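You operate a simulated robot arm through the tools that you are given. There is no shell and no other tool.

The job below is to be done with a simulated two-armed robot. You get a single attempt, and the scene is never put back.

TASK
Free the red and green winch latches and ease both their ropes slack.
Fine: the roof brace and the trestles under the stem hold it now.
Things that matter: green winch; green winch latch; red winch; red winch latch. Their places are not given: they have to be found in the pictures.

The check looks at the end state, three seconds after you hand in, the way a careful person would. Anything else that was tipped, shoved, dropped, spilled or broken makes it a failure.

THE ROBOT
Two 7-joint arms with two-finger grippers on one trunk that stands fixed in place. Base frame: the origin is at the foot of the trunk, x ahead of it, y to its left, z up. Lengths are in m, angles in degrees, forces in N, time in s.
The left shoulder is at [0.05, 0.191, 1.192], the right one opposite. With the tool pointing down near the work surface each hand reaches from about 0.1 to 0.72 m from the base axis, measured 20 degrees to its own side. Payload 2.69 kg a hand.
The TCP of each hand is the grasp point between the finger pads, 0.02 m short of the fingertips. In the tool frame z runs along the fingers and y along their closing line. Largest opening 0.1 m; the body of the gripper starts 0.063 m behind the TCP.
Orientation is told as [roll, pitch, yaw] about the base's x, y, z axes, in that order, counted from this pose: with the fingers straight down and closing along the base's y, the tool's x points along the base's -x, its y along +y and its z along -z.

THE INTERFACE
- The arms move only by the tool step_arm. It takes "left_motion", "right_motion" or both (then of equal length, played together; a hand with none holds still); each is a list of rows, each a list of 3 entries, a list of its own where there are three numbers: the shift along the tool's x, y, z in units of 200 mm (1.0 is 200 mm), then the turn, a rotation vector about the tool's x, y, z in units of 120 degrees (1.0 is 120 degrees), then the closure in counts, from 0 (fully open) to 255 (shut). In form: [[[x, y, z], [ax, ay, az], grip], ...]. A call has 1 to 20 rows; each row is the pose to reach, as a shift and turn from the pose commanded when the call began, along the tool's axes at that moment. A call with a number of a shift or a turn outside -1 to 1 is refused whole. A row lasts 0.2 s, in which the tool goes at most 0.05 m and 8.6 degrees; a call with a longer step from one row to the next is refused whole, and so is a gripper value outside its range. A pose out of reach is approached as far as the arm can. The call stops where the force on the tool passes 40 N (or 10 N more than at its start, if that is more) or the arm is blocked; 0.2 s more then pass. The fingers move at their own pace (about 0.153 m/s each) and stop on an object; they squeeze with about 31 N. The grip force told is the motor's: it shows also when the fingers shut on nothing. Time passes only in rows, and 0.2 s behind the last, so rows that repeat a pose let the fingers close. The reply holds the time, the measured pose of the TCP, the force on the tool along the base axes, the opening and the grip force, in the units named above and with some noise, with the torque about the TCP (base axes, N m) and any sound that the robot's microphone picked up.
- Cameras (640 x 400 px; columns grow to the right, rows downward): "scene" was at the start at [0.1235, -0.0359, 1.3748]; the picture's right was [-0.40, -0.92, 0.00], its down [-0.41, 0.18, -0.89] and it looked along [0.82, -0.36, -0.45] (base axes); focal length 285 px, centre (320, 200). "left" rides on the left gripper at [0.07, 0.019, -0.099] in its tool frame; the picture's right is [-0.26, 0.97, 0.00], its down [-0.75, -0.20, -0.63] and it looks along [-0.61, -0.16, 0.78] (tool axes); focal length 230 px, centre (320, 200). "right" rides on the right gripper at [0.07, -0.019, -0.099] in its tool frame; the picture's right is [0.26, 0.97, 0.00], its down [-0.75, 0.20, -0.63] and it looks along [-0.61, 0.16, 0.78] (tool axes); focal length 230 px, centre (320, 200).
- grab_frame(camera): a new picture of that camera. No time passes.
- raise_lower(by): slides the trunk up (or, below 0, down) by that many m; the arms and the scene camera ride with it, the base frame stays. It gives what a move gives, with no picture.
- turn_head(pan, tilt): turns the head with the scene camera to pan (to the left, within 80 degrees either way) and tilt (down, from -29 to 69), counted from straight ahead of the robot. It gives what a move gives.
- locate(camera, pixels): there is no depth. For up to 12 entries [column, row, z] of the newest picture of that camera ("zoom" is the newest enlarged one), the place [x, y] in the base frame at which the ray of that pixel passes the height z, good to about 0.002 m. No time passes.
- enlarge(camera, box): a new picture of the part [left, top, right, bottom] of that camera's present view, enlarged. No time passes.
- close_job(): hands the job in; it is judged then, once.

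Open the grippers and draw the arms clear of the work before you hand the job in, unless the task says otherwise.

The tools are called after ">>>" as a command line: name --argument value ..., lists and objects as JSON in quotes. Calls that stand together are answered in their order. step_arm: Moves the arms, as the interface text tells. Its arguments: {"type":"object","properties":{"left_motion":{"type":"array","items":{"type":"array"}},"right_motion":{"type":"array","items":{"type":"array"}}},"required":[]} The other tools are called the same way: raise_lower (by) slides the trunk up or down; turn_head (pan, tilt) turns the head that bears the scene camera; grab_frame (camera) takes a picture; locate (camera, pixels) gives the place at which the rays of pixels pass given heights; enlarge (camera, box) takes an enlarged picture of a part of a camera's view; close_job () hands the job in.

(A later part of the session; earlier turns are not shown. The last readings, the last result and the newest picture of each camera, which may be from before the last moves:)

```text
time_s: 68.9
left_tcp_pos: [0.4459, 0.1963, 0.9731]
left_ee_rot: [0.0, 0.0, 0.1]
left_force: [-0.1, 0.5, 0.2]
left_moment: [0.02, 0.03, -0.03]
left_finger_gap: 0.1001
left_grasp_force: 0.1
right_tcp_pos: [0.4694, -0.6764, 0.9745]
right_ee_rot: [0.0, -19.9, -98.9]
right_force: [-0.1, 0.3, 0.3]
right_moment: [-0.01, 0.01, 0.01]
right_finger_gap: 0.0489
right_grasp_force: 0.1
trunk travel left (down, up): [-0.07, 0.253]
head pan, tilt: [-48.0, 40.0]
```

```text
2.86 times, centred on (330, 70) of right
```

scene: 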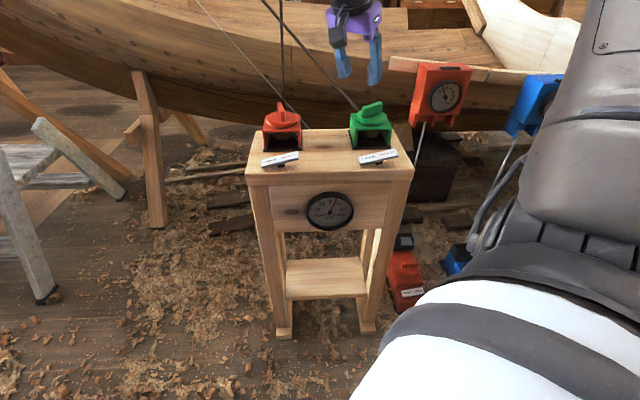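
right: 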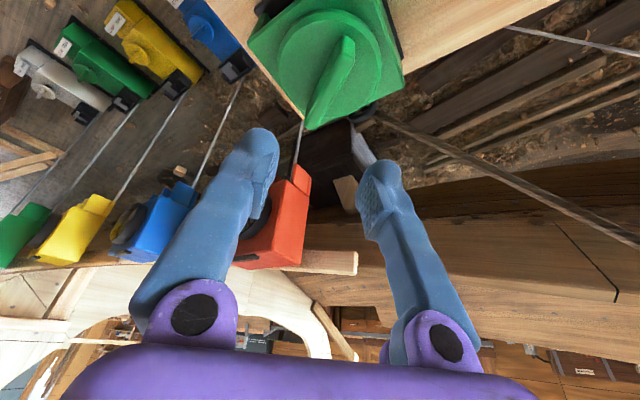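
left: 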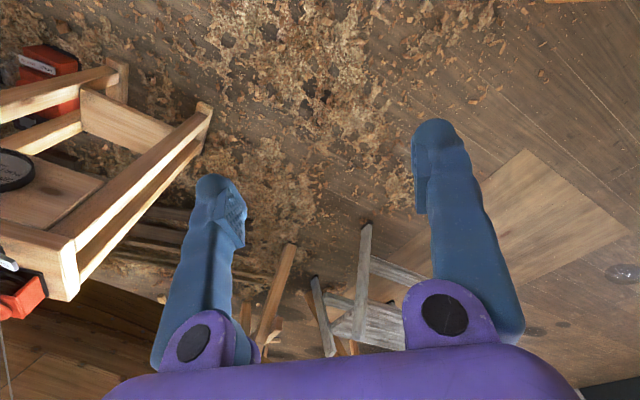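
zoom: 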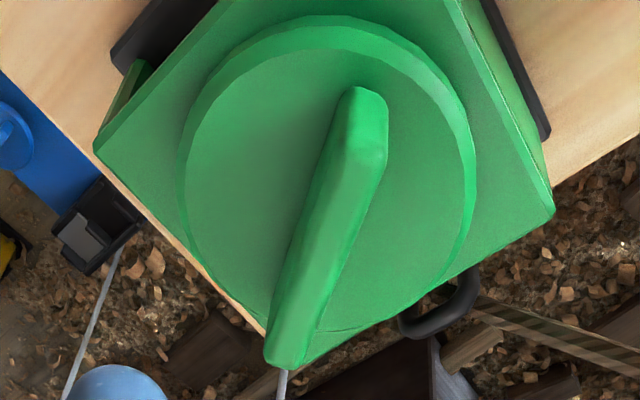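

Yaw −99° is in reach over green and aligned. I descend to TCP z≈0.897 straddling the green wing, then narrow to ≈2 cm.

>>> step_arm --right_motion '[[[0.04, -0.003, 0.1], [0, 0, 0], 130], [[0.08, -0.005, 0.2], [0, 0, 0], 130], [[0.11, -0.0057, 0.29], [0, 0, 0], 130], [[0.1365, -0.0057, 0.363], [0, 0, 0], 130], [[0.1365, -0.0057, 0.363], [0, 0, 0], 170], [[0.1365, -0.0057, 0.363], [0, 0, 0], 200], [[0.1365, -0.0057, 0.363], [0, 0, 0], 200]]'

>>> enlarge --camera "right" --box '[200, 60, 440, 240]'

>>> enlarge --camera "scene" --box '[220, 60, 420, 240]'

```text
time_s: 70.5
left_tcp_pos: [0.446, 0.1965, 0.9732]
left_ee_rot: [0.1, 0.1, 0.1]
left_force: [0.6, 0.0, -0.6]
left_moment: [0.03, 0.03, 0.03]
left_finger_gap: 0.1
left_grasp_force: 0.0
right_tcp_pos: [0.4664, -0.6728, 0.8973]
right_ee_rot: [0.0, -19.9, -98.8]
right_force: [-0.4, 0.1, 0.7]
right_moment: [-0.01, -0.02, -0.04]
right_finger_gap: 0.0216
right_grasp_force: 0.1
trunk travel left (down, up): [-0.07, 0.253]
head pan, tilt: [-48.0, 40.0]
```

```text
2.22 times, centred on (320, 150) of right
```

zoom: 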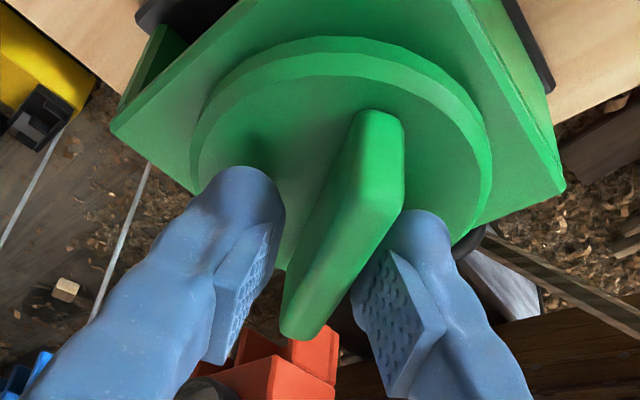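

```text
2.22 times, centred on (320, 150) of scene
```

zoom: 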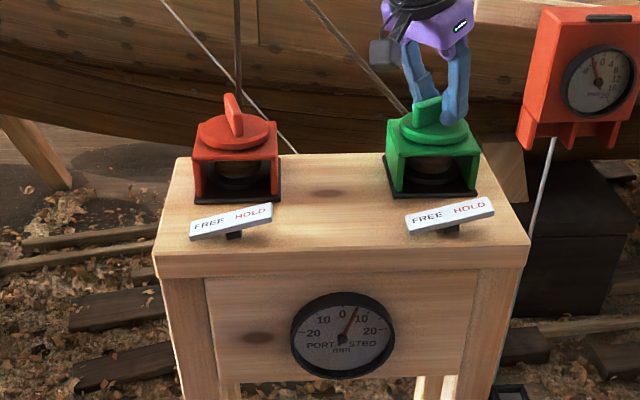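

Straddled. I narrow to ≈13.6 mm, shift ~1.5 mm to centre on the wing, and turn counter-clockwise 15° to verify the gauge goes back toward PORT.

>>> step_arm --right_motion '[[[0, 0.0075, 0], [0, 0, 0], 210], [[0, 0.0075, 0], [0, 0, 0], 220], [[0, 0.0075, 0], [-0.01418, 0, -0.03918], 220], [[0, 0.0075, 0], [-0.02836, 0, -0.07836], 220], [[0, 0.0075, 0], [-0.04254, 0, -0.11754], 220], [[0, 0.0075, 0], [-0.04254, 0, -0.11754], 220]]'

>>> enlarge --camera "right" --box '[200, 60, 440, 240]'

>>> enlarge --camera "scene" --box '[300, 180, 360, 240]'

```text
time_s: 71.9
left_tcp_pos: [0.4453, 0.197, 0.9732]
left_ee_rot: [0.0, -0.1, 0.1]
left_force: [-0.2, -0.4, 0.0]
left_moment: [-0.03, 0.01, 0.02]
left_finger_gap: 0.0998
left_grasp_force: 0.1
right_tcp_pos: [0.4682, -0.6749, 0.8961]
right_ee_rot: [0.0, -19.9, -83.7]
right_force: [-9.6, 7.7, -1.6]
right_moment: [0.06, 0.1, -0.2]
right_finger_gap: 0.0189
right_grasp_force: 3.8
trunk travel left (down, up): [-0.07, 0.253]
head pan, tilt: [-48.0, 40.0]
```

```text
2.22 times, centred on (320, 150) of right
```

zoom: 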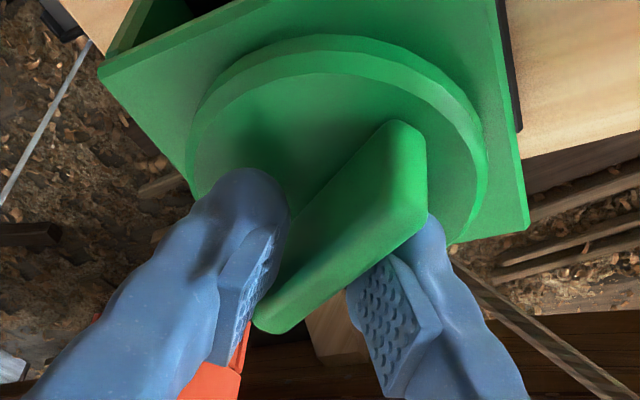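

```text
6.67 times, centred on (330, 210) of scene
```

zoom: 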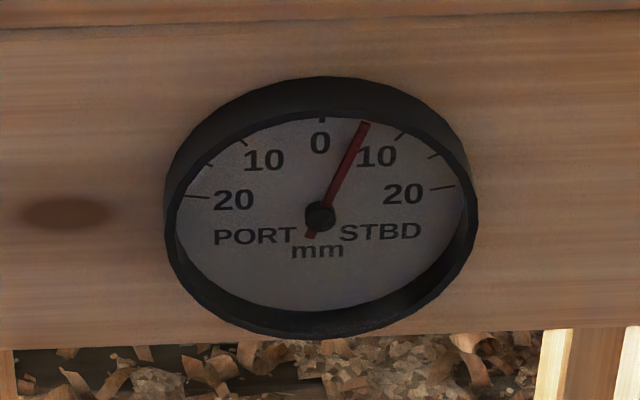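

The green wing did not follow: it spread the fingers to 19 mm and the needle stayed at +5, so counter-clockwise is likely the tightening way for green. I turn back to relax and look.

>>> step_arm --right_motion '[[[0, 0, 0], [0.01418, 0, 0.03918], 210], [[0, 0, 0], [0.02836, 0, 0.07836], 210], [[0, 0, 0], [0.04254, 0, 0.11754], 200], [[0, 0, 0], [0.04254, 0, 0.11754], 200]]'

>>> enlarge --camera "right" --box '[200, 60, 440, 240]'

>>> enlarge --camera "scene" --box '[220, 60, 420, 240]'

```text
time_s: 72.9
left_tcp_pos: [0.4468, 0.1971, 0.9726]
left_ee_rot: [-0.1, 0.1, 0.2]
left_force: [-0.6, 0.1, 0.5]
left_moment: [-0.02, 0.04, 0.01]
left_finger_gap: 0.1
left_grasp_force: 0.0
right_tcp_pos: [0.4701, -0.6756, 0.8986]
right_ee_rot: [0.1, -19.9, -98.9]
right_force: [-0.3, 0.5, -0.4]
right_moment: [0.02, 0.01, -0.02]
right_finger_gap: 0.0214
right_grasp_force: 0.1
trunk travel left (down, up): [-0.07, 0.253]
head pan, tilt: [-48.0, 40.0]
```

```text
2.22 times, centred on (320, 150) of right
```

zoom: 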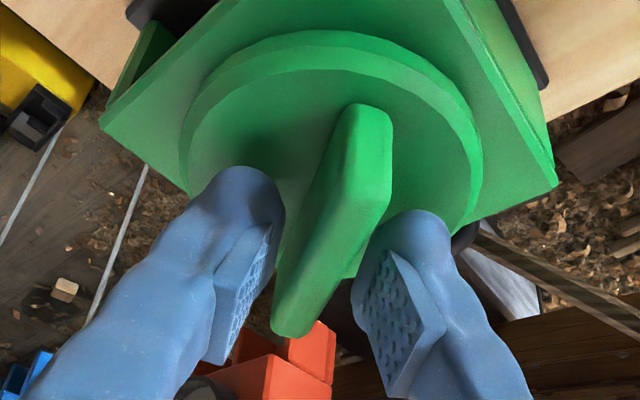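

```text
2.22 times, centred on (320, 150) of scene
```

zoom: 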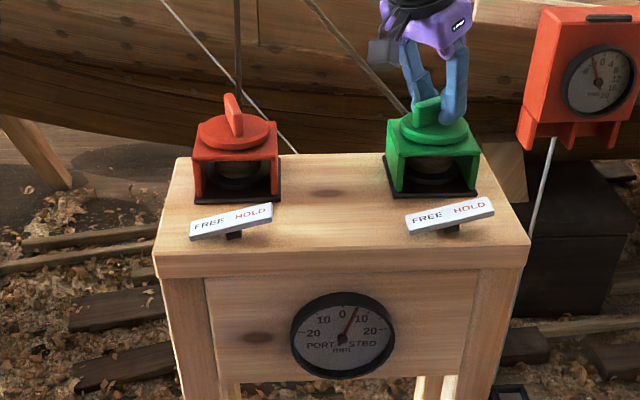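

Green has not moved. With the loose 21 mm gap I can turn the hand clockwise without contact to test reach first.

>>> step_arm --right_motion '[[[0, 0, 0], [0.00993, 0, 0.02743], 200], [[0, 0, 0], [0.01985, 0, 0.05485], 200], [[0, 0, 0], [0.02836, 0, 0.07836], 200], [[0, 0, 0], [0.02836, 0, 0.07836], 200]]'

```text
time_s: 73.9
left_tcp_pos: [0.4462, 0.196, 0.9733]
left_ee_rot: [0.0, 0.0, 0.0]
left_force: [0.3, 0.1, 0.0]
left_moment: [0.02, 0.01, 0.01]
left_finger_gap: 0.0999
left_grasp_force: 0.0
right_tcp_pos: [0.469, -0.6752, 0.8966]
right_ee_rot: [0.1, -20.0, -108.8]
right_force: [-0.6, -0.7, 0.3]
right_moment: [0.01, 0.01, 0.01]
right_finger_gap: 0.0217
right_grasp_force: 0.1
trunk travel left (down, up): [-0.07, 0.253]
head pan, tilt: [-48.0, 40.0]
```

Yaw −109° is reachable. I close to 13.6 mm there and turn clockwise another 10°, watching force and gauge.

>>> step_arm --right_motion '[[[0, 0, 0], [0, 0, 0], 212], [[0, 0, 0], [0, 0, 0], 220], [[0, 0, 0], [0.01418, 0, 0.03918], 220], [[0, 0, 0], [0.02836, 0, 0.07836], 220], [[0, 0, 0], [0.02836, 0, 0.07836], 220]]'

>>> enlarge --camera "right" --box '[200, 60, 440, 240]'

>>> enlarge --camera "scene" --box '[300, 180, 360, 240]'

```text
time_s: 75.1
left_tcp_pos: [0.4467, 0.1965, 0.9729]
left_ee_rot: [0.0, 0.0, 0.0]
left_force: [-0.7, 0.4, -0.1]
left_moment: [-0.02, 0.01, -0.04]
left_finger_gap: 0.0998
left_grasp_force: 0.1
right_tcp_pos: [0.4698, -0.6744, 0.8985]
right_ee_rot: [0.1, -19.8, -118.8]
right_force: [2.1, -0.3, 0.5]
right_moment: [0.05, -0.02, 0.05]
right_finger_gap: 0.0149
right_grasp_force: 0.5
trunk travel left (down, up): [-0.07, 0.253]
head pan, tilt: [-48.0, 40.0]
```

```text
2.22 times, centred on (320, 150) of right
```

zoom: 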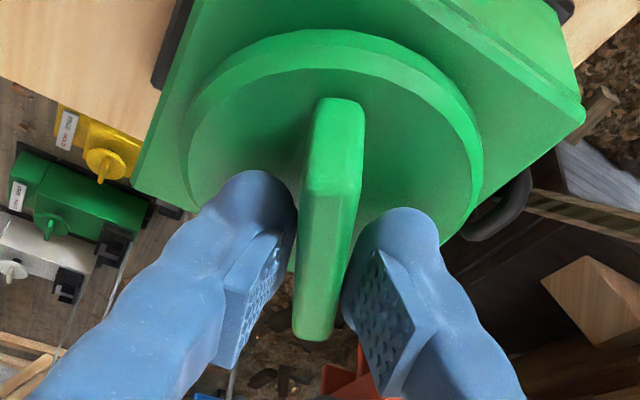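

```text
6.67 times, centred on (330, 210) of scene
```

zoom: 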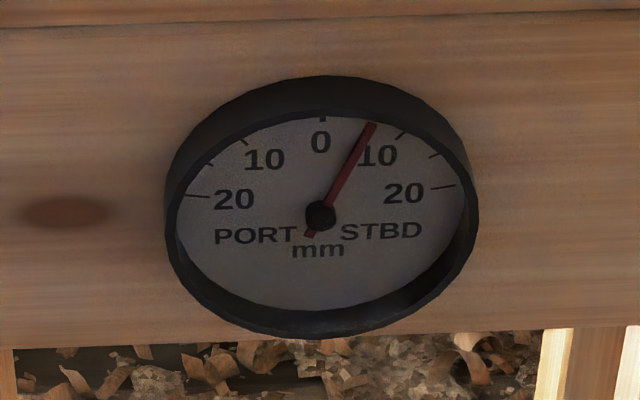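

Turning green clockwise was easy but moved the needle further to STBD (+6), so I need to understand the rope routing before going on. I hold still and look up along both ropes.

>>> turn_head --pan -30 --tilt -25

>>> grab_frame --camera "scene"

>>> enlarge --camera "scene" --box '[100, 0, 380, 180]'

>>> enlarge --camera "scene" --box '[40, 180, 320, 400]'

>>> enlarge --camera "scene" --box '[300, 180, 580, 400]'

```text
time_s: 76.5
left_tcp_pos: [0.4462, 0.1966, 0.9724]
left_ee_rot: [0.0, 0.0, 0.1]
left_force: [0.3, -0.1, -0.1]
left_moment: [0.01, 0.0, 0.0]
left_finger_gap: 0.1003
left_grasp_force: 0.0
right_tcp_pos: [0.4692, -0.6753, 0.8975]
right_ee_rot: [0.1, -19.9, -118.8]
right_force: [3.0, 0.0, -1.0]
right_moment: [-0.03, -0.03, 0.02]
right_finger_gap: 0.015
right_grasp_force: 1.1
trunk travel left (down, up): [-0.07, 0.253]
head pan, tilt: [-30.0, -25.0]
```

```text
taken
```

scene: 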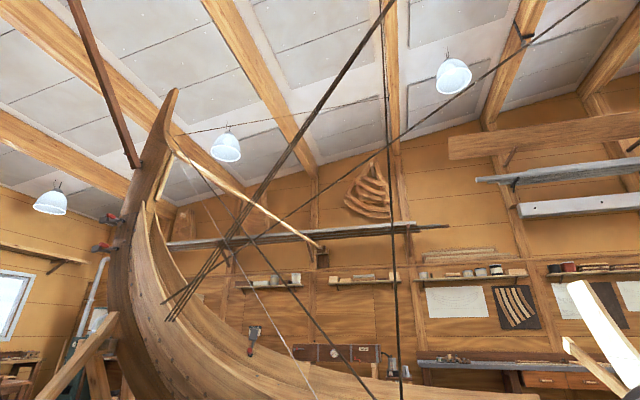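

```text
2.22 times, centred on (240, 90) of scene
```

zoom: 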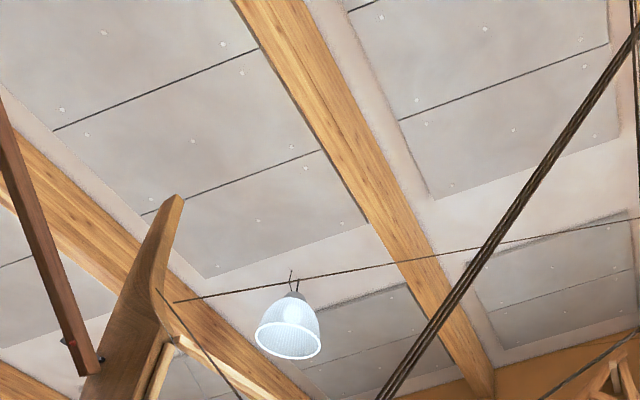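

```text
1.82 times, centred on (180, 290) of scene
```

zoom: 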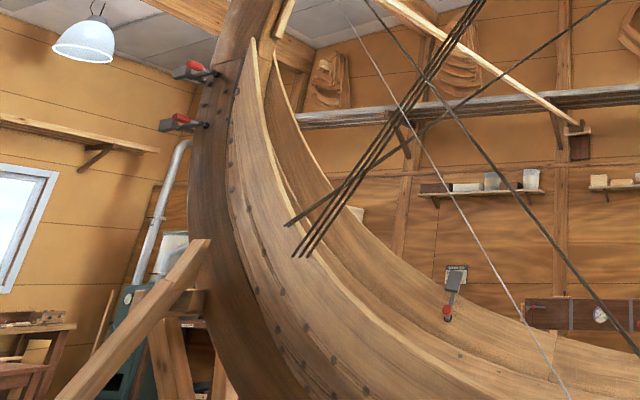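

```text
1.82 times, centred on (440, 290) of scene
```

zoom: 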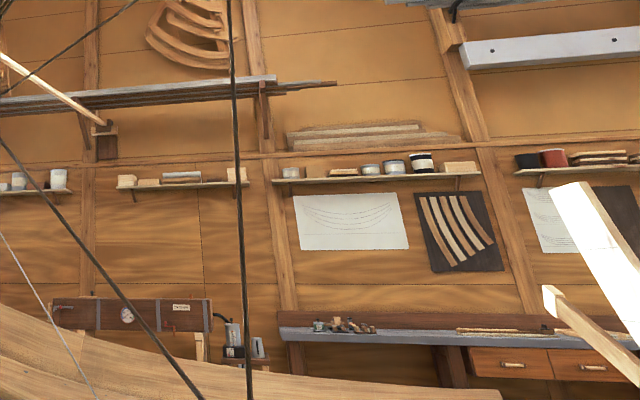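

I retake the view at the earlier head angles (pan −40, tilt −25) to compare rope shapes with before.

>>> turn_head --pan -40 --tilt -25

>>> grab_frame --camera "scene"

>>> turn_head --pan -40 --tilt 10

>>> grab_frame --camera "scene"

```text
time_s: 77.2
left_tcp_pos: [0.4465, 0.1964, 0.9737]
left_ee_rot: [0.0, 0.0, 0.1]
left_force: [0.4, 0.0, -0.5]
left_moment: [0.0, 0.01, -0.03]
left_finger_gap: 0.1
left_grasp_force: 0.1
right_tcp_pos: [0.4703, -0.673, 0.8982]
right_ee_rot: [0.2, -20.0, -118.7]
right_force: [3.2, -1.1, -2.3]
right_moment: [-0.02, -0.02, 0.01]
right_finger_gap: 0.0151
right_grasp_force: 0.8
trunk travel left (down, up): [-0.07, 0.253]
head pan, tilt: [-40.0, -25.0]
```

```text
taken
```

scene: 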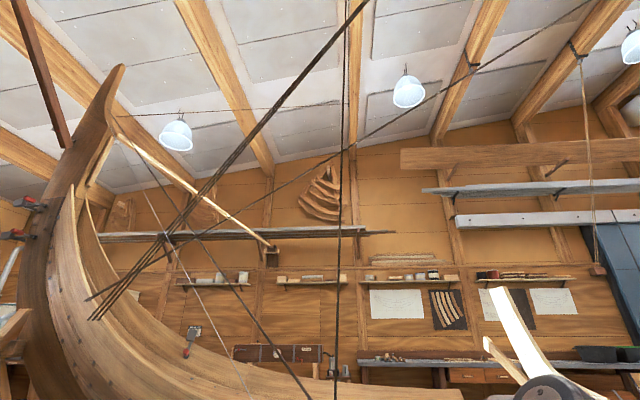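

```text
time_s: 78.2
left_tcp_pos: [0.4458, 0.1971, 0.9726]
left_ee_rot: [-0.1, 0.1, 0.0]
left_force: [-0.3, 0.1, -0.1]
left_moment: [-0.01, 0.01, -0.03]
left_finger_gap: 0.0999
left_grasp_force: 0.1
right_tcp_pos: [0.4689, -0.6749, 0.8985]
right_ee_rot: [0.2, -19.8, -118.8]
right_force: [1.2, -0.6, -0.5]
right_moment: [0.01, -0.03, 0.02]
right_finger_gap: 0.0152
right_grasp_force: 1.3
trunk travel left (down, up): [-0.07, 0.253]
head pan, tilt: [-40.0, 10.0]
```

```text
taken
```

scene: 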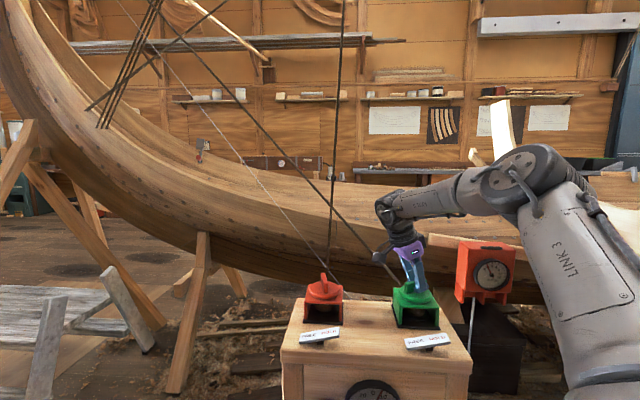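

I zoom on the two ropes in this view to see which of them is straight (taut) and which sags.

>>> enlarge --camera "scene" --box '[140, 0, 420, 300]'

>>> enlarge --camera "scene" --box '[270, 0, 400, 300]'

```text
1.33 times, centred on (280, 150) of scene
```

zoom: 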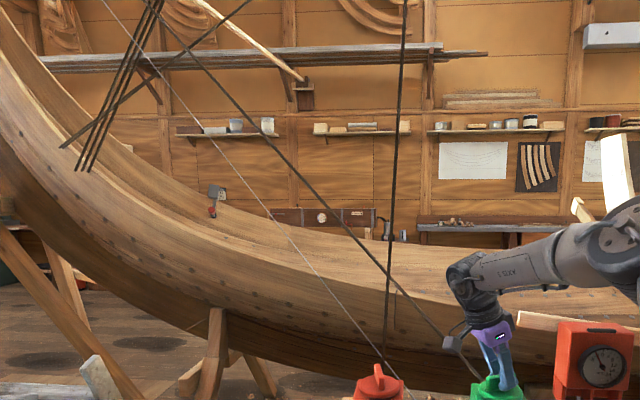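

```text
1.33 times, centred on (335, 150) of scene
```

zoom: 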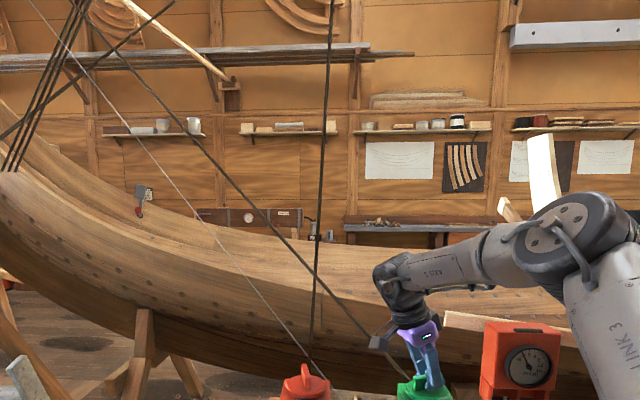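

The ropes look straight either way, so I test green directly: align with the wing, clamp it properly, and try a small counter-clockwise turn while reading torque.

>>> step_arm --right_motion '[[[0, 0, 0], [-0.01, 0, -0.0274], 215], [[0, 0, 0], [-0.0171, 0, -0.047], 222], [[0, 0, 0], [-0.0171, 0, -0.047], 228], [[0, 0, 0], [-0.0171, 0, -0.047], 234]]'

>>> turn_head --pan -48 --tilt 40

>>> enlarge --camera "right" --box '[200, 60, 440, 240]'

>>> enlarge --camera "scene" --box '[300, 180, 360, 240]'

```text
time_s: 79.2
left_tcp_pos: [0.4471, 0.1969, 0.973]
left_ee_rot: [0.0, 0.1, 0.1]
left_force: [-0.1, 0.1, 0.2]
left_moment: [-0.01, 0.02, 0.0]
left_finger_gap: 0.1001
left_grasp_force: 0.1
right_tcp_pos: [0.4691, -0.6759, 0.8991]
right_ee_rot: [0.0, -19.7, -112.7]
right_force: [-2.9, 4.0, -3.9]
right_moment: [-0.25, 0.11, -0.02]
right_finger_gap: 0.011
right_grasp_force: 38.3
trunk travel left (down, up): [-0.07, 0.253]
head pan, tilt: [-40.0, 10.0]
```

```text
time_s: 80.2
left_tcp_pos: [0.4469, 0.1959, 0.9731]
left_ee_rot: [0.0, 0.1, 0.1]
left_force: [-0.4, -0.3, -0.8]
left_moment: [0.02, -0.02, 0.03]
left_finger_gap: 0.0999
left_grasp_force: 0.0
right_tcp_pos: [0.4674, -0.6764, 0.8975]
right_ee_rot: [0.0, -19.8, -112.7]
right_force: [-4.6, 7.1, -7.1]
right_moment: [0.06, 0.04, -0.04]
right_finger_gap: 0.0114
right_grasp_force: 38.2
trunk travel left (down, up): [-0.07, 0.253]
head pan, tilt: [-48.0, 40.0]
```

```text
2.22 times, centred on (320, 150) of right
```

zoom: 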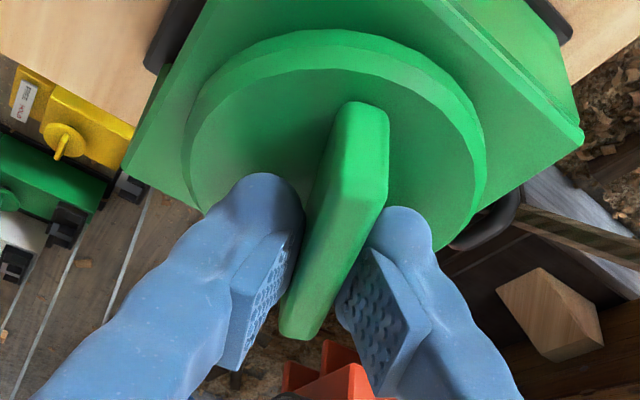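

```text
6.67 times, centred on (330, 210) of scene
```

zoom: 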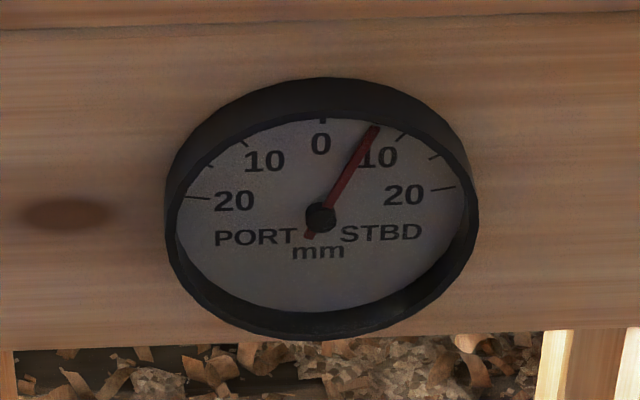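

Clamped and aligned at yaw −112.7, needle +6.5. I now turn counter-clockwise 4° in small steps.

>>> step_arm --right_motion '[[[0, 0, 0], [-0.00567, 0, -0.01567], 255], [[0, 0, 0], [-0.01134, 0, -0.03134], 255], [[0, 0, 0], [-0.01134, 0, -0.03134], 255]]'

>>> enlarge --camera "right" --box '[200, 60, 440, 240]'

>>> enlarge --camera "scene" --box '[300, 180, 360, 240]'

```text
time_s: 81.0
left_tcp_pos: [0.446, 0.1973, 0.9738]
left_ee_rot: [0.0, 0.0, 0.1]
left_force: [0.1, 0.2, -0.4]
left_moment: [0.02, 0.0, 0.0]
left_finger_gap: 0.0999
left_grasp_force: 0.1
right_tcp_pos: [0.4673, -0.6748, 0.8974]
right_ee_rot: [0.0, -19.8, -108.7]
right_force: [-11.6, 8.4, -6.2]
right_moment: [0.2, 0.03, -0.14]
right_finger_gap: 0.0113
right_grasp_force: 38.0
trunk travel left (down, up): [-0.07, 0.253]
head pan, tilt: [-48.0, 40.0]
```

```text
2.22 times, centred on (320, 150) of right
```

zoom: 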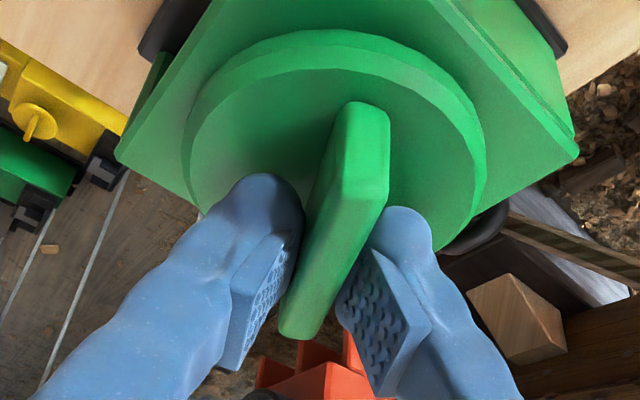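

```text
6.67 times, centred on (330, 210) of scene
```

zoom: 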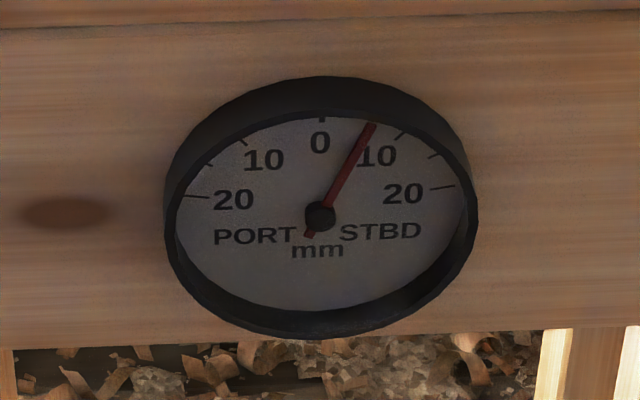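

Clamped, green does turn counter-clockwise with −0.14 N·m and the needle eases back slightly. I now turn it clockwise by the same amount to compare torque and learn which way the rope pulls.

>>> step_arm --right_motion '[[[0, 0, 0], [0.00567, 0, 0.01567], 255], [[0, 0, 0], [0.01134, 0, 0.03134], 255], [[0, 0, 0], [0.01134, 0, 0.03134], 255]]'

>>> step_arm --right_motion '[[[0, 0, 0], [-0.00567, 0, -0.01567], 255], [[0, 0, 0], [-0.01134, 0, -0.03134], 255], [[0, 0, 0], [-0.01134, 0, -0.03134], 255]]'

```text
time_s: 81.8
left_tcp_pos: [0.4451, 0.196, 0.9732]
left_ee_rot: [0.0, -0.1, 0.1]
left_force: [-1.1, 0.0, 0.2]
left_moment: [-0.01, 0.03, 0.02]
left_finger_gap: 0.1002
left_grasp_force: 0.0
right_tcp_pos: [0.4677, -0.6754, 0.8984]
right_ee_rot: [0.0, -19.8, -112.8]
right_force: [-16.1, 6.8, -7.9]
right_moment: [0.1, 0.21, 0.14]
right_finger_gap: 0.0113
right_grasp_force: 38.4
trunk travel left (down, up): [-0.07, 0.253]
head pan, tilt: [-48.0, 40.0]
```

```text
time_s: 82.5
left_tcp_pos: [0.4462, 0.1967, 0.9733]
left_ee_rot: [0.0, -0.1, 0.1]
left_force: [0.9, -0.4, 0.0]
left_moment: [0.0, 0.02, -0.01]
left_finger_gap: 0.1001
left_grasp_force: 0.1
right_tcp_pos: [0.4687, -0.6757, 0.8973]
right_ee_rot: [0.1, -19.9, -108.7]
right_force: [-14.6, 7.3, -8.2]
right_moment: [-0.18, 0.18, -0.08]
right_finger_gap: 0.0113
right_grasp_force: 38.3
trunk travel left (down, up): [-0.07, 0.253]
head pan, tilt: [-48.0, 40.0]
```

Friction is symmetric (±0.12 N·m), so torque alone doesn't tell the easing direction. I release green for now and look closely into the winch drums to see how the rope is wound.

>>> step_arm --right_motion '[[[0, 0, 0], [0, 0, 0], 180], [[0, 0, 0], [0, 0, 0], 150], [[0, 0, 0], [0, 0, 0], 130]]'

>>> grab_frame --camera "scene"

>>> enlarge --camera "scene" --box '[262, 118, 302, 152]'

>>> enlarge --camera "scene" --box '[350, 115, 395, 152]'

```text
time_s: 83.3
left_tcp_pos: [0.445, 0.1962, 0.9742]
left_ee_rot: [0.0, 0.0, 0.1]
left_force: [-0.4, 0.3, -0.1]
left_moment: [-0.01, 0.02, 0.02]
left_finger_gap: 0.0996
left_grasp_force: 0.0
right_tcp_pos: [0.4692, -0.6757, 0.8969]
right_ee_rot: [0.2, -19.9, -108.9]
right_force: [0.3, 0.0, 0.3]
right_moment: [0.01, -0.01, -0.03]
right_finger_gap: 0.049
right_grasp_force: 0.1
trunk travel left (down, up): [-0.07, 0.253]
head pan, tilt: [-48.0, 40.0]
```

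```text
taken
```

scene: 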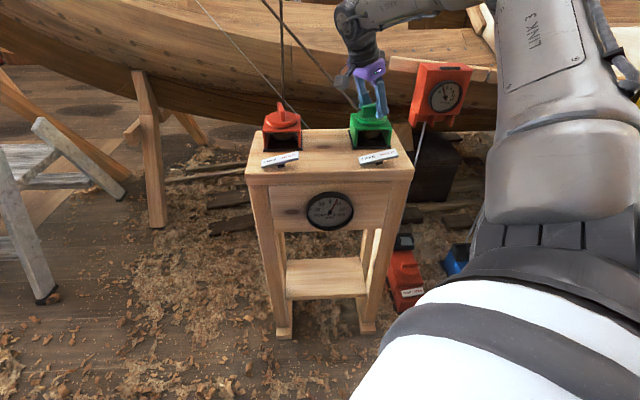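

```text
11.76 times, centred on (282, 135) of scene
```

zoom: 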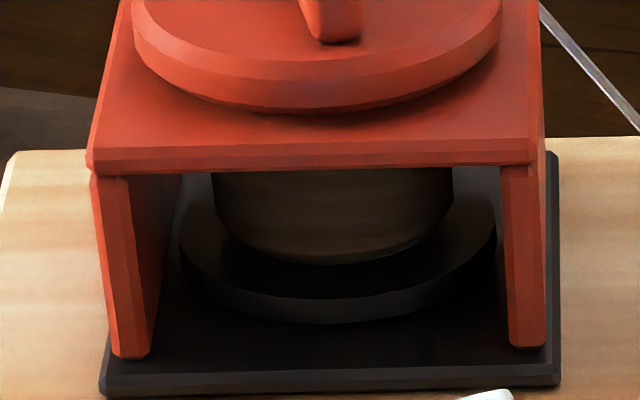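

```text
10.81 times, centred on (372, 134) of scene
```

zoom: 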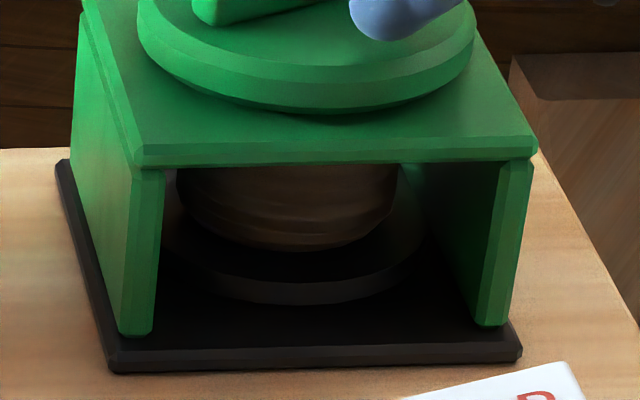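

The drum interiors are dark and show no lead direction. I lift off green and bring the hand camera low in front of the green winch, leaning more, to look into the opening and see the rope's lead to the eyelet.

>>> step_arm --right_motion '[[[-0.045, 0, -0.125], [0, 0, 0], 130], [[-0.09, 0, -0.25], [0, 0, 0], 130], [[-0.137, 0, -0.376], [0, 0, 0], 130], [[-0.137, 0, -0.376], [0, 0, 0], 130]]'

>>> step_arm --right_motion '[[[0.03, -0.06, -0.02], [-0.0227, 0, -0.0627], 130], [[0.05, -0.12, -0.035], [-0.0454, 0, -0.1254], 130], [[0.08, -0.18, -0.05], [-0.0681, 0, -0.1881], 130], [[0.1, -0.24, -0.065], [-0.0908, 0, -0.2508], 130], [[0.13, -0.3, -0.08], [-0.1134, 0, -0.3134], 100], [[0.155, -0.36, -0.095], [-0.1361, 0, -0.3761], 60], [[0.18, -0.42, -0.11], [-0.1588, 0, -0.4388], 20], [[0.204, -0.477, -0.1275], [-0.1815, 0, -0.5015], 0], [[0.204, -0.477, -0.1275], [-0.1815, 0, -0.5015], 0]]'

>>> grab_frame --camera "right"

```text
time_s: 84.3
left_tcp_pos: [0.4457, 0.1963, 0.9734]
left_ee_rot: [0.1, 0.0, 0.1]
left_force: [0.3, 0.7, 0.5]
left_moment: [0.02, 0.01, -0.01]
left_finger_gap: 0.1
left_grasp_force: 0.1
right_tcp_pos: [0.4671, -0.6759, 0.9775]
right_ee_rot: [0.1, -19.8, -108.9]
right_force: [-0.4, 0.2, 0.8]
right_moment: [-0.02, 0.01, 0.0]
right_finger_gap: 0.0491
right_grasp_force: 0.2
trunk travel left (down, up): [-0.07, 0.253]
head pan, tilt: [-48.0, 40.0]
```

```text
time_s: 86.3
left_tcp_pos: [0.4462, 0.1964, 0.9738]
left_ee_rot: [0.0, 0.1, 0.1]
left_force: [0.8, -0.3, -1.2]
left_moment: [0.0, -0.01, 0.02]
left_finger_gap: 0.1001
left_grasp_force: 0.1
right_tcp_pos: [0.3909, -0.5995, 0.9877]
right_ee_rot: [0.1, -20.0, -44.6]
right_force: [-0.1, -0.3, 0.0]
right_moment: [-0.01, 0.03, -0.01]
right_finger_gap: 0.0999
right_grasp_force: 0.1
trunk travel left (down, up): [-0.07, 0.253]
head pan, tilt: [-48.0, 40.0]
```

```text
taken
```

right: 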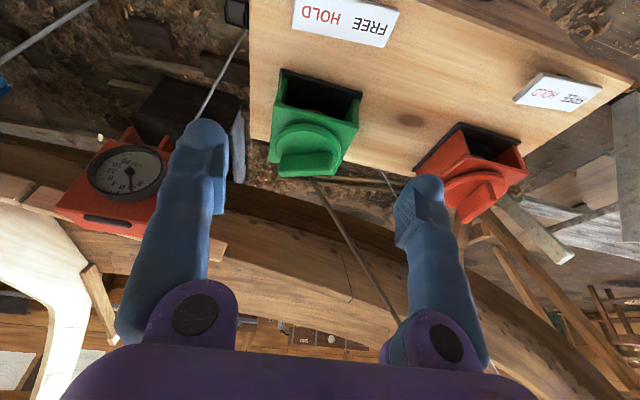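

I lean 20° further and come down in front of the green winch for the low view.

>>> step_arm --right_motion '[[[0.04, 0, 0.11], [0, -0.0417, 0], 0], [[0.08, 0, 0.23], [0, -0.0833, 0], 0], [[0.12, 0, 0.34], [0, -0.125, 0], 0], [[0.1675, 0, 0.46], [0, -0.1667, 0], 0], [[0.1675, 0, 0.46], [0, -0.1667, 0], 0]]'

>>> grab_frame --camera "right"

>>> enlarge --camera "right" --box '[220, 60, 420, 220]'

```text
time_s: 87.5
left_tcp_pos: [0.4465, 0.1963, 0.9731]
left_ee_rot: [0.0, 0.0, 0.1]
left_force: [-0.5, -0.3, -0.8]
left_moment: [-0.01, -0.02, 0.02]
left_finger_gap: 0.0999
left_grasp_force: 0.1
right_tcp_pos: [0.3936, -0.5984, 0.8883]
right_ee_rot: [0.1, -40.0, -44.8]
right_force: [-0.2, 0.7, 0.6]
right_moment: [0.02, 0.0, 0.0]
right_finger_gap: 0.1002
right_grasp_force: 0.0
trunk travel left (down, up): [-0.07, 0.253]
head pan, tilt: [-48.0, 40.0]
```

```text
taken
```

right: 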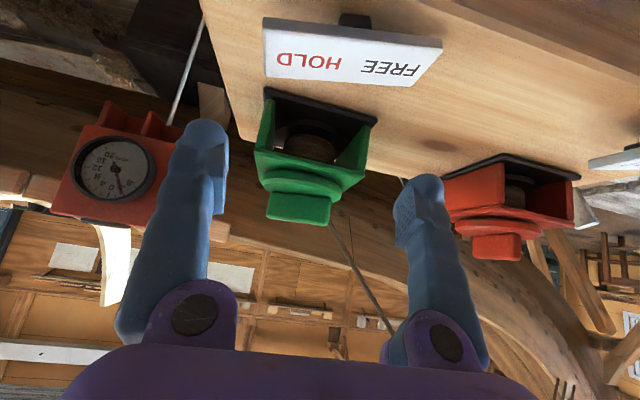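

```text
2.50 times, centred on (320, 140) of right
```

zoom: 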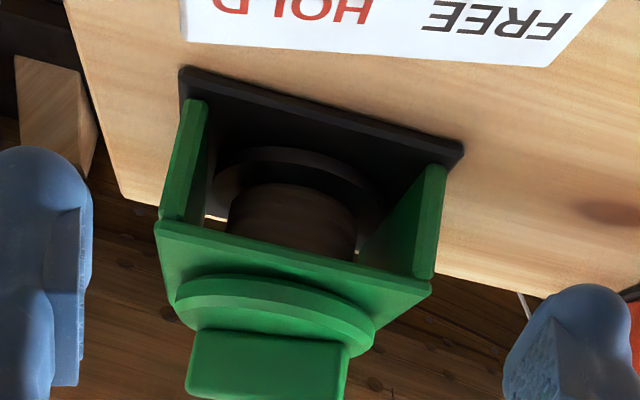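

Now I can see into the drum. I zoom in on both drums' interiors.

>>> enlarge --camera "right" --box '[262, 95, 372, 180]'

>>> enlarge --camera "right" --box '[440, 145, 590, 265]'

```text
4.71 times, centred on (317, 138) of right
```

zoom: 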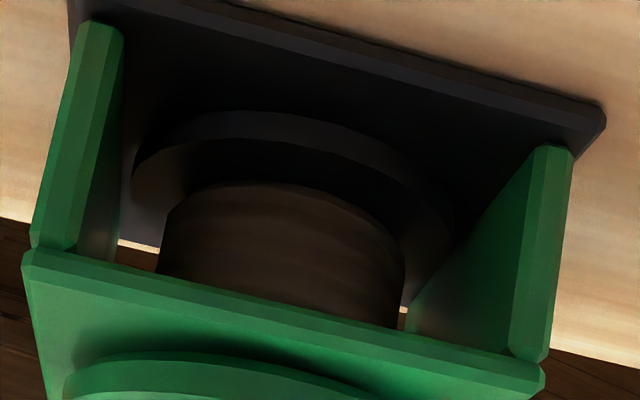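

```text
3.33 times, centred on (515, 205) of right
```

zoom: 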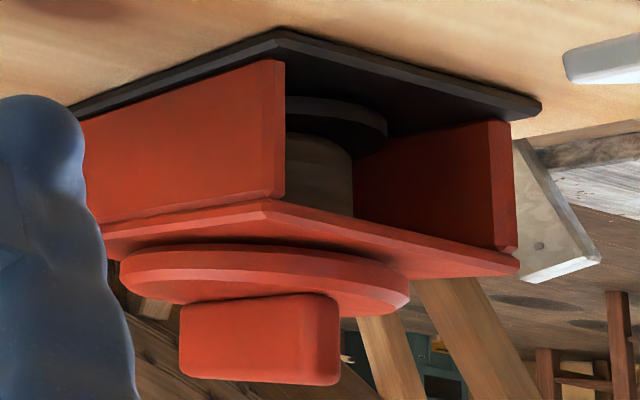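

No rope lead is visible inside. I trace where each rope goes overhead instead, since that tells which way each pulls the stem.

>>> turn_head --pan -40 --tilt -28.6

>>> grab_frame --camera "scene"

>>> enlarge --camera "scene" --box '[260, 0, 480, 160]'

>>> enlarge --camera "scene" --box '[60, 80, 280, 240]'

>>> turn_head --pan -70 --tilt -28.6

>>> grab_frame --camera "scene"

```text
time_s: 89.0
left_tcp_pos: [0.4473, 0.1971, 0.973]
left_ee_rot: [0.0, 0.0, 0.2]
left_force: [0.7, -0.7, 1.0]
left_moment: [-0.04, 0.01, 0.02]
left_finger_gap: 0.1001
left_grasp_force: 0.1
right_tcp_pos: [0.3939, -0.5978, 0.8896]
right_ee_rot: [0.0, -40.1, -44.8]
right_force: [0.1, 0.3, 0.2]
right_moment: [-0.01, 0.0, 0.0]
right_finger_gap: 0.1001
right_grasp_force: 0.0
trunk travel left (down, up): [-0.07, 0.253]
head pan, tilt: [-40.0, -28.6]
```

```text
taken
```

scene: 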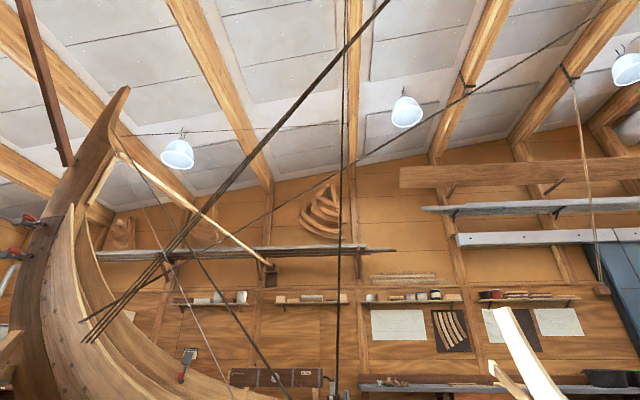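

```text
2.50 times, centred on (370, 80) of scene
```

zoom: 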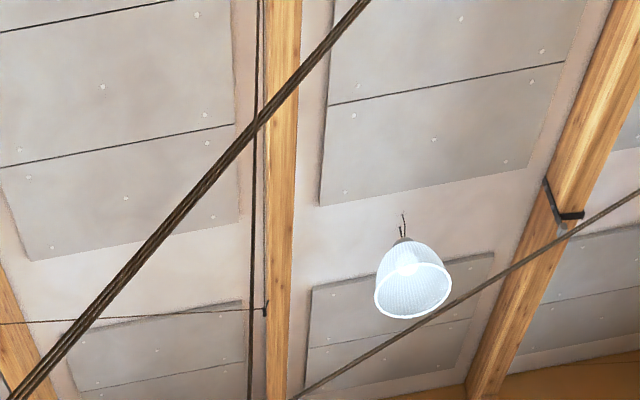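

```text
2.50 times, centred on (170, 160) of scene
```

zoom: 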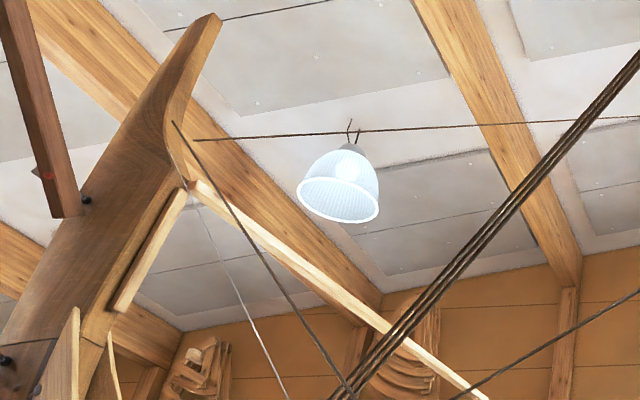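

```text
time_s: 89.9
left_tcp_pos: [0.4459, 0.1969, 0.973]
left_ee_rot: [0.0, 0.0, 0.2]
left_force: [0.2, -0.3, 0.7]
left_moment: [0.03, 0.0, -0.02]
left_finger_gap: 0.1003
left_grasp_force: 0.1
right_tcp_pos: [0.3936, -0.599, 0.8882]
right_ee_rot: [0.2, -40.0, -44.8]
right_force: [-0.6, -0.1, 1.0]
right_moment: [-0.04, 0.0, -0.01]
right_finger_gap: 0.1001
right_grasp_force: 0.0
trunk travel left (down, up): [-0.07, 0.253]
head pan, tilt: [-70.0, -28.6]
```

```text
taken
```

scene: 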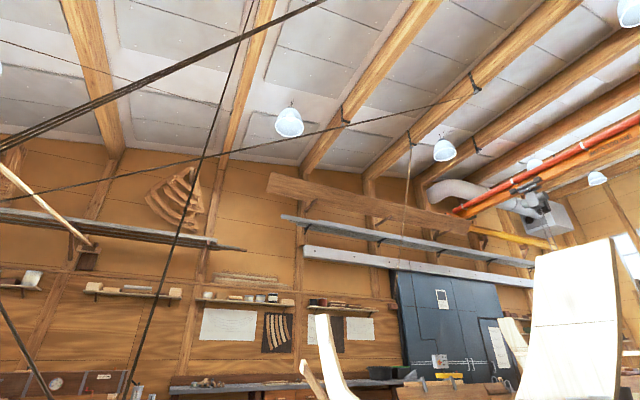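

Both overhead leads look straight at present: green leads directly to the stem head, red leads up over the roof to a hook on the far side. Red = port / green = starboard with needle to STBD when red goes counter-clockwise fits "counter-clockwise eases", so I'll now bring green counter-clockwise to balance the needle and watch for sag. First I rise and return over the green knob.

>>> step_arm --right_motion '[[[-0.08, 0, -0.09], [0, 0.0417, 0], 0], [[-0.15, 0, -0.18], [0, 0.0833, 0], 40], [[-0.22, 0, -0.27], [0, 0.125, 0], 90], [[-0.289, 0, -0.345], [0, 0.1667, 0], 130], [[-0.289, 0, -0.345], [0, 0.1667, 0], 130]]'

>>> step_arm --right_motion '[[[-0.06, -0.001, 0.01], [0.0227, 0, 0.0627], 130], [[-0.12, -0.002, 0.03], [0.0454, 0, 0.1254], 130], [[-0.18, -0.003, 0.06], [0.0681, 0, 0.1881], 130], [[-0.24, -0.003, 0.09], [0.0908, 0, 0.2508], 130], [[-0.3, -0.004, 0.12], [0.1134, 0, 0.3134], 130], [[-0.37, -0.005, 0.15], [0.1361, 0, 0.3761], 130], [[-0.43, -0.006, 0.17], [0.1588, 0, 0.4388], 130], [[-0.495, -0.007, 0.196], [0.1815, 0, 0.5015], 130], [[-0.495, -0.007, 0.196], [0.1815, 0, 0.5015], 130]]'

>>> turn_head --pan -48 --tilt 40

>>> enlarge --camera "right" --box '[240, 0, 420, 140]'

```text
time_s: 91.1
left_tcp_pos: [0.4466, 0.1969, 0.973]
left_ee_rot: [0.0, -0.1, 0.1]
left_force: [-0.4, -0.5, 0.5]
left_moment: [0.0, -0.02, -0.03]
left_finger_gap: 0.0998
left_grasp_force: 0.0
right_tcp_pos: [0.3927, -0.5994, 0.9795]
right_ee_rot: [0.2, -20.0, -44.8]
right_force: [0.3, -0.1, -0.1]
right_moment: [0.01, -0.03, 0.01]
right_finger_gap: 0.0489
right_grasp_force: 0.0
trunk travel left (down, up): [-0.07, 0.253]
head pan, tilt: [-70.0, -28.6]
```

```text
time_s: 93.1
left_tcp_pos: [0.4461, 0.1971, 0.9721]
left_ee_rot: [0.0, -0.1, 0.1]
left_force: [0.3, 0.5, 0.3]
left_moment: [-0.01, 0.02, -0.01]
left_finger_gap: 0.1
left_grasp_force: 0.0
right_tcp_pos: [0.4677, -0.6749, 0.9766]
right_ee_rot: [0.1, -20.0, -109.0]
right_force: [-0.5, -0.2, -0.2]
right_moment: [0.01, 0.02, -0.01]
right_finger_gap: 0.0489
right_grasp_force: 0.1
trunk travel left (down, up): [-0.07, 0.253]
head pan, tilt: [-70.0, -28.6]
```

```text
time_s: 94.5
left_tcp_pos: [0.4453, 0.1963, 0.9727]
left_ee_rot: [0.1, 0.0, 0.1]
left_force: [0.0, 0.2, 0.8]
left_moment: [0.01, 0.02, 0.0]
left_finger_gap: 0.1002
left_grasp_force: 0.1
right_tcp_pos: [0.4671, -0.6756, 0.9771]
right_ee_rot: [0.1, -20.0, -108.9]
right_force: [-0.5, 0.0, -0.3]
right_moment: [-0.01, 0.02, 0.0]
right_finger_gap: 0.049
right_grasp_force: 0.1
trunk travel left (down, up): [-0.07, 0.253]
head pan, tilt: [-48.0, 40.0]
```

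```text
2.86 times, centred on (330, 70) of right
```

zoom: 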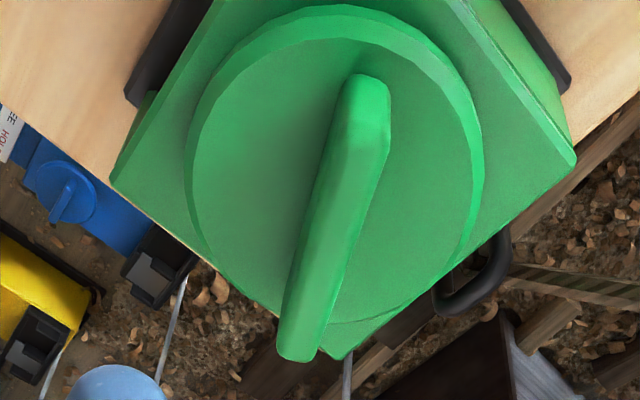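

Aligned over green at yaw −109. I descend, clamp, turn counter-clockwise 32° in one quick call and then reopen.

>>> step_arm --right_motion '[[[0.045, 0, 0.125], [0, 0, 0], 130], [[0.09, 0, 0.25], [0, 0, 0], 150], [[0.137, 0, 0.376], [0, 0, 0], 180], [[0.137, 0, 0.376], [0, 0, 0], 205], [[0.137, 0, 0.376], [0, 0, 0], 218], [[0.137, 0, 0.376], [0, 0, 0], 228], [[0.137, 0, 0.376], [0, 0, 0], 240]]'

>>> step_arm --right_motion '[[[0, 0, 0], [-0.017, 0, -0.047], 255], [[0, 0, 0], [-0.034, 0, -0.094], 255], [[0, 0, 0], [-0.051, 0, -0.141], 255], [[0, 0, 0], [-0.0681, 0, -0.1881], 255], [[0, 0, 0], [-0.0908, 0, -0.2508], 255]]'

>>> enlarge --camera "scene" --box '[300, 180, 360, 240]'

```text
time_s: 96.1
left_tcp_pos: [0.4466, 0.1963, 0.9724]
left_ee_rot: [0.0, 0.0, 0.1]
left_force: [-0.6, 0.0, -0.3]
left_moment: [0.0, 0.0, 0.02]
left_finger_gap: 0.1001
left_grasp_force: 0.0
right_tcp_pos: [0.469, -0.6762, 0.8964]
right_ee_rot: [-0.1, -20.0, -108.8]
right_force: [-4.1, 1.9, -1.9]
right_moment: [-0.05, 0.04, -0.06]
right_finger_gap: 0.0112
right_grasp_force: 38.7
trunk travel left (down, up): [-0.07, 0.253]
head pan, tilt: [-48.0, 40.0]
```

```text
time_s: 97.3
left_tcp_pos: [0.4466, 0.1968, 0.9731]
left_ee_rot: [0.0, -0.1, 0.2]
left_force: [0.1, 0.1, 1.3]
left_moment: [0.0, 0.04, 0.03]
left_finger_gap: 0.1003
left_grasp_force: 0.1
right_tcp_pos: [0.469, -0.6744, 0.8965]
right_ee_rot: [0.2, -19.9, -76.7]
right_force: [1.2, 2.3, -5.6]
right_moment: [0.9, 0.04, -0.18]
right_finger_gap: 0.0111
right_grasp_force: 38.1
trunk travel left (down, up): [-0.07, 0.253]
head pan, tilt: [-48.0, 40.0]
```

```text
6.67 times, centred on (330, 210) of scene
```

zoom: 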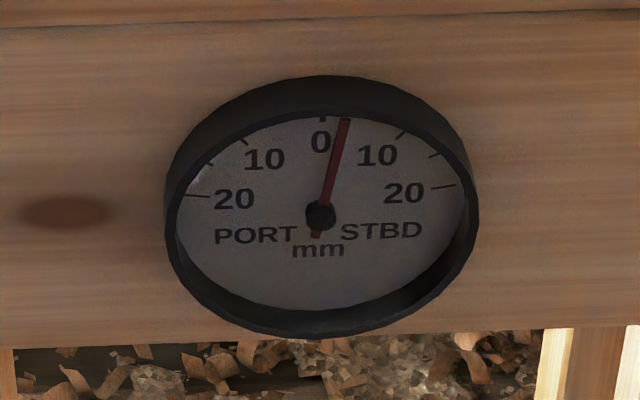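

Works well with low force; the needle came back from +6 to about +2.5. I continue green counter-clockwise another 32°.

>>> step_arm --right_motion '[[[0, 0, 0], [-0.017, 0, -0.047], 255], [[0, 0, 0], [-0.034, 0, -0.094], 255], [[0, 0, 0], [-0.051, 0, -0.141], 255], [[0, 0, 0], [-0.0681, 0, -0.1881], 255], [[0, 0, 0], [-0.0908, 0, -0.2508], 255]]'

>>> enlarge --camera "scene" --box '[300, 180, 360, 240]'

>>> enlarge --camera "scene" --box '[180, 0, 420, 180]'

```text
time_s: 98.5
left_tcp_pos: [0.4466, 0.1962, 0.9727]
left_ee_rot: [0.0, 0.1, 0.2]
left_force: [0.3, -0.3, 0.1]
left_moment: [-0.01, -0.01, -0.02]
left_finger_gap: 0.1001
left_grasp_force: 0.0
right_tcp_pos: [0.4693, -0.6756, 0.8952]
right_ee_rot: [0.1, -20.0, -44.7]
right_force: [11.8, 6.9, -5.0]
right_moment: [0.41, -0.02, -0.2]
right_finger_gap: 0.0113
right_grasp_force: 38.6
trunk travel left (down, up): [-0.07, 0.253]
head pan, tilt: [-48.0, 40.0]
```

```text
6.67 times, centred on (330, 210) of scene
```

zoom: 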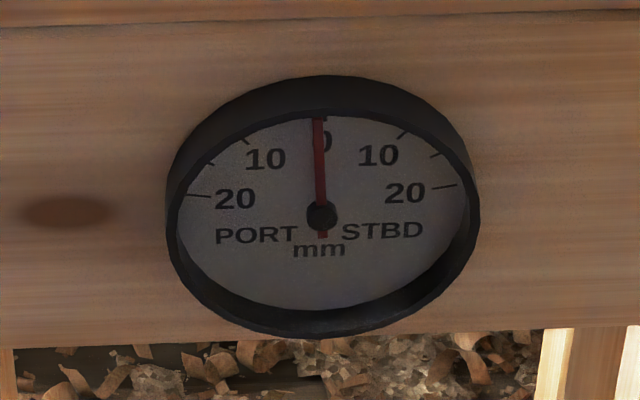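

```text
2.22 times, centred on (300, 90) of scene
```

zoom: 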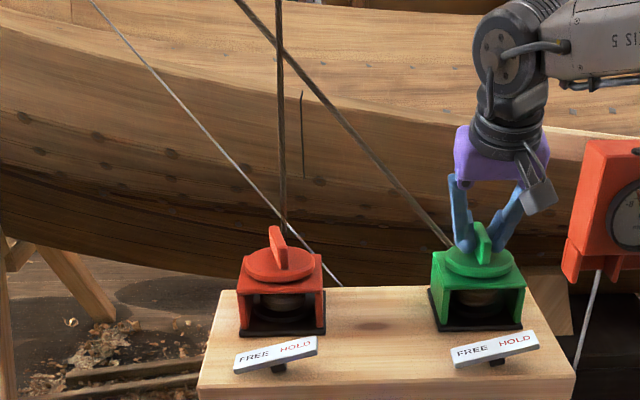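

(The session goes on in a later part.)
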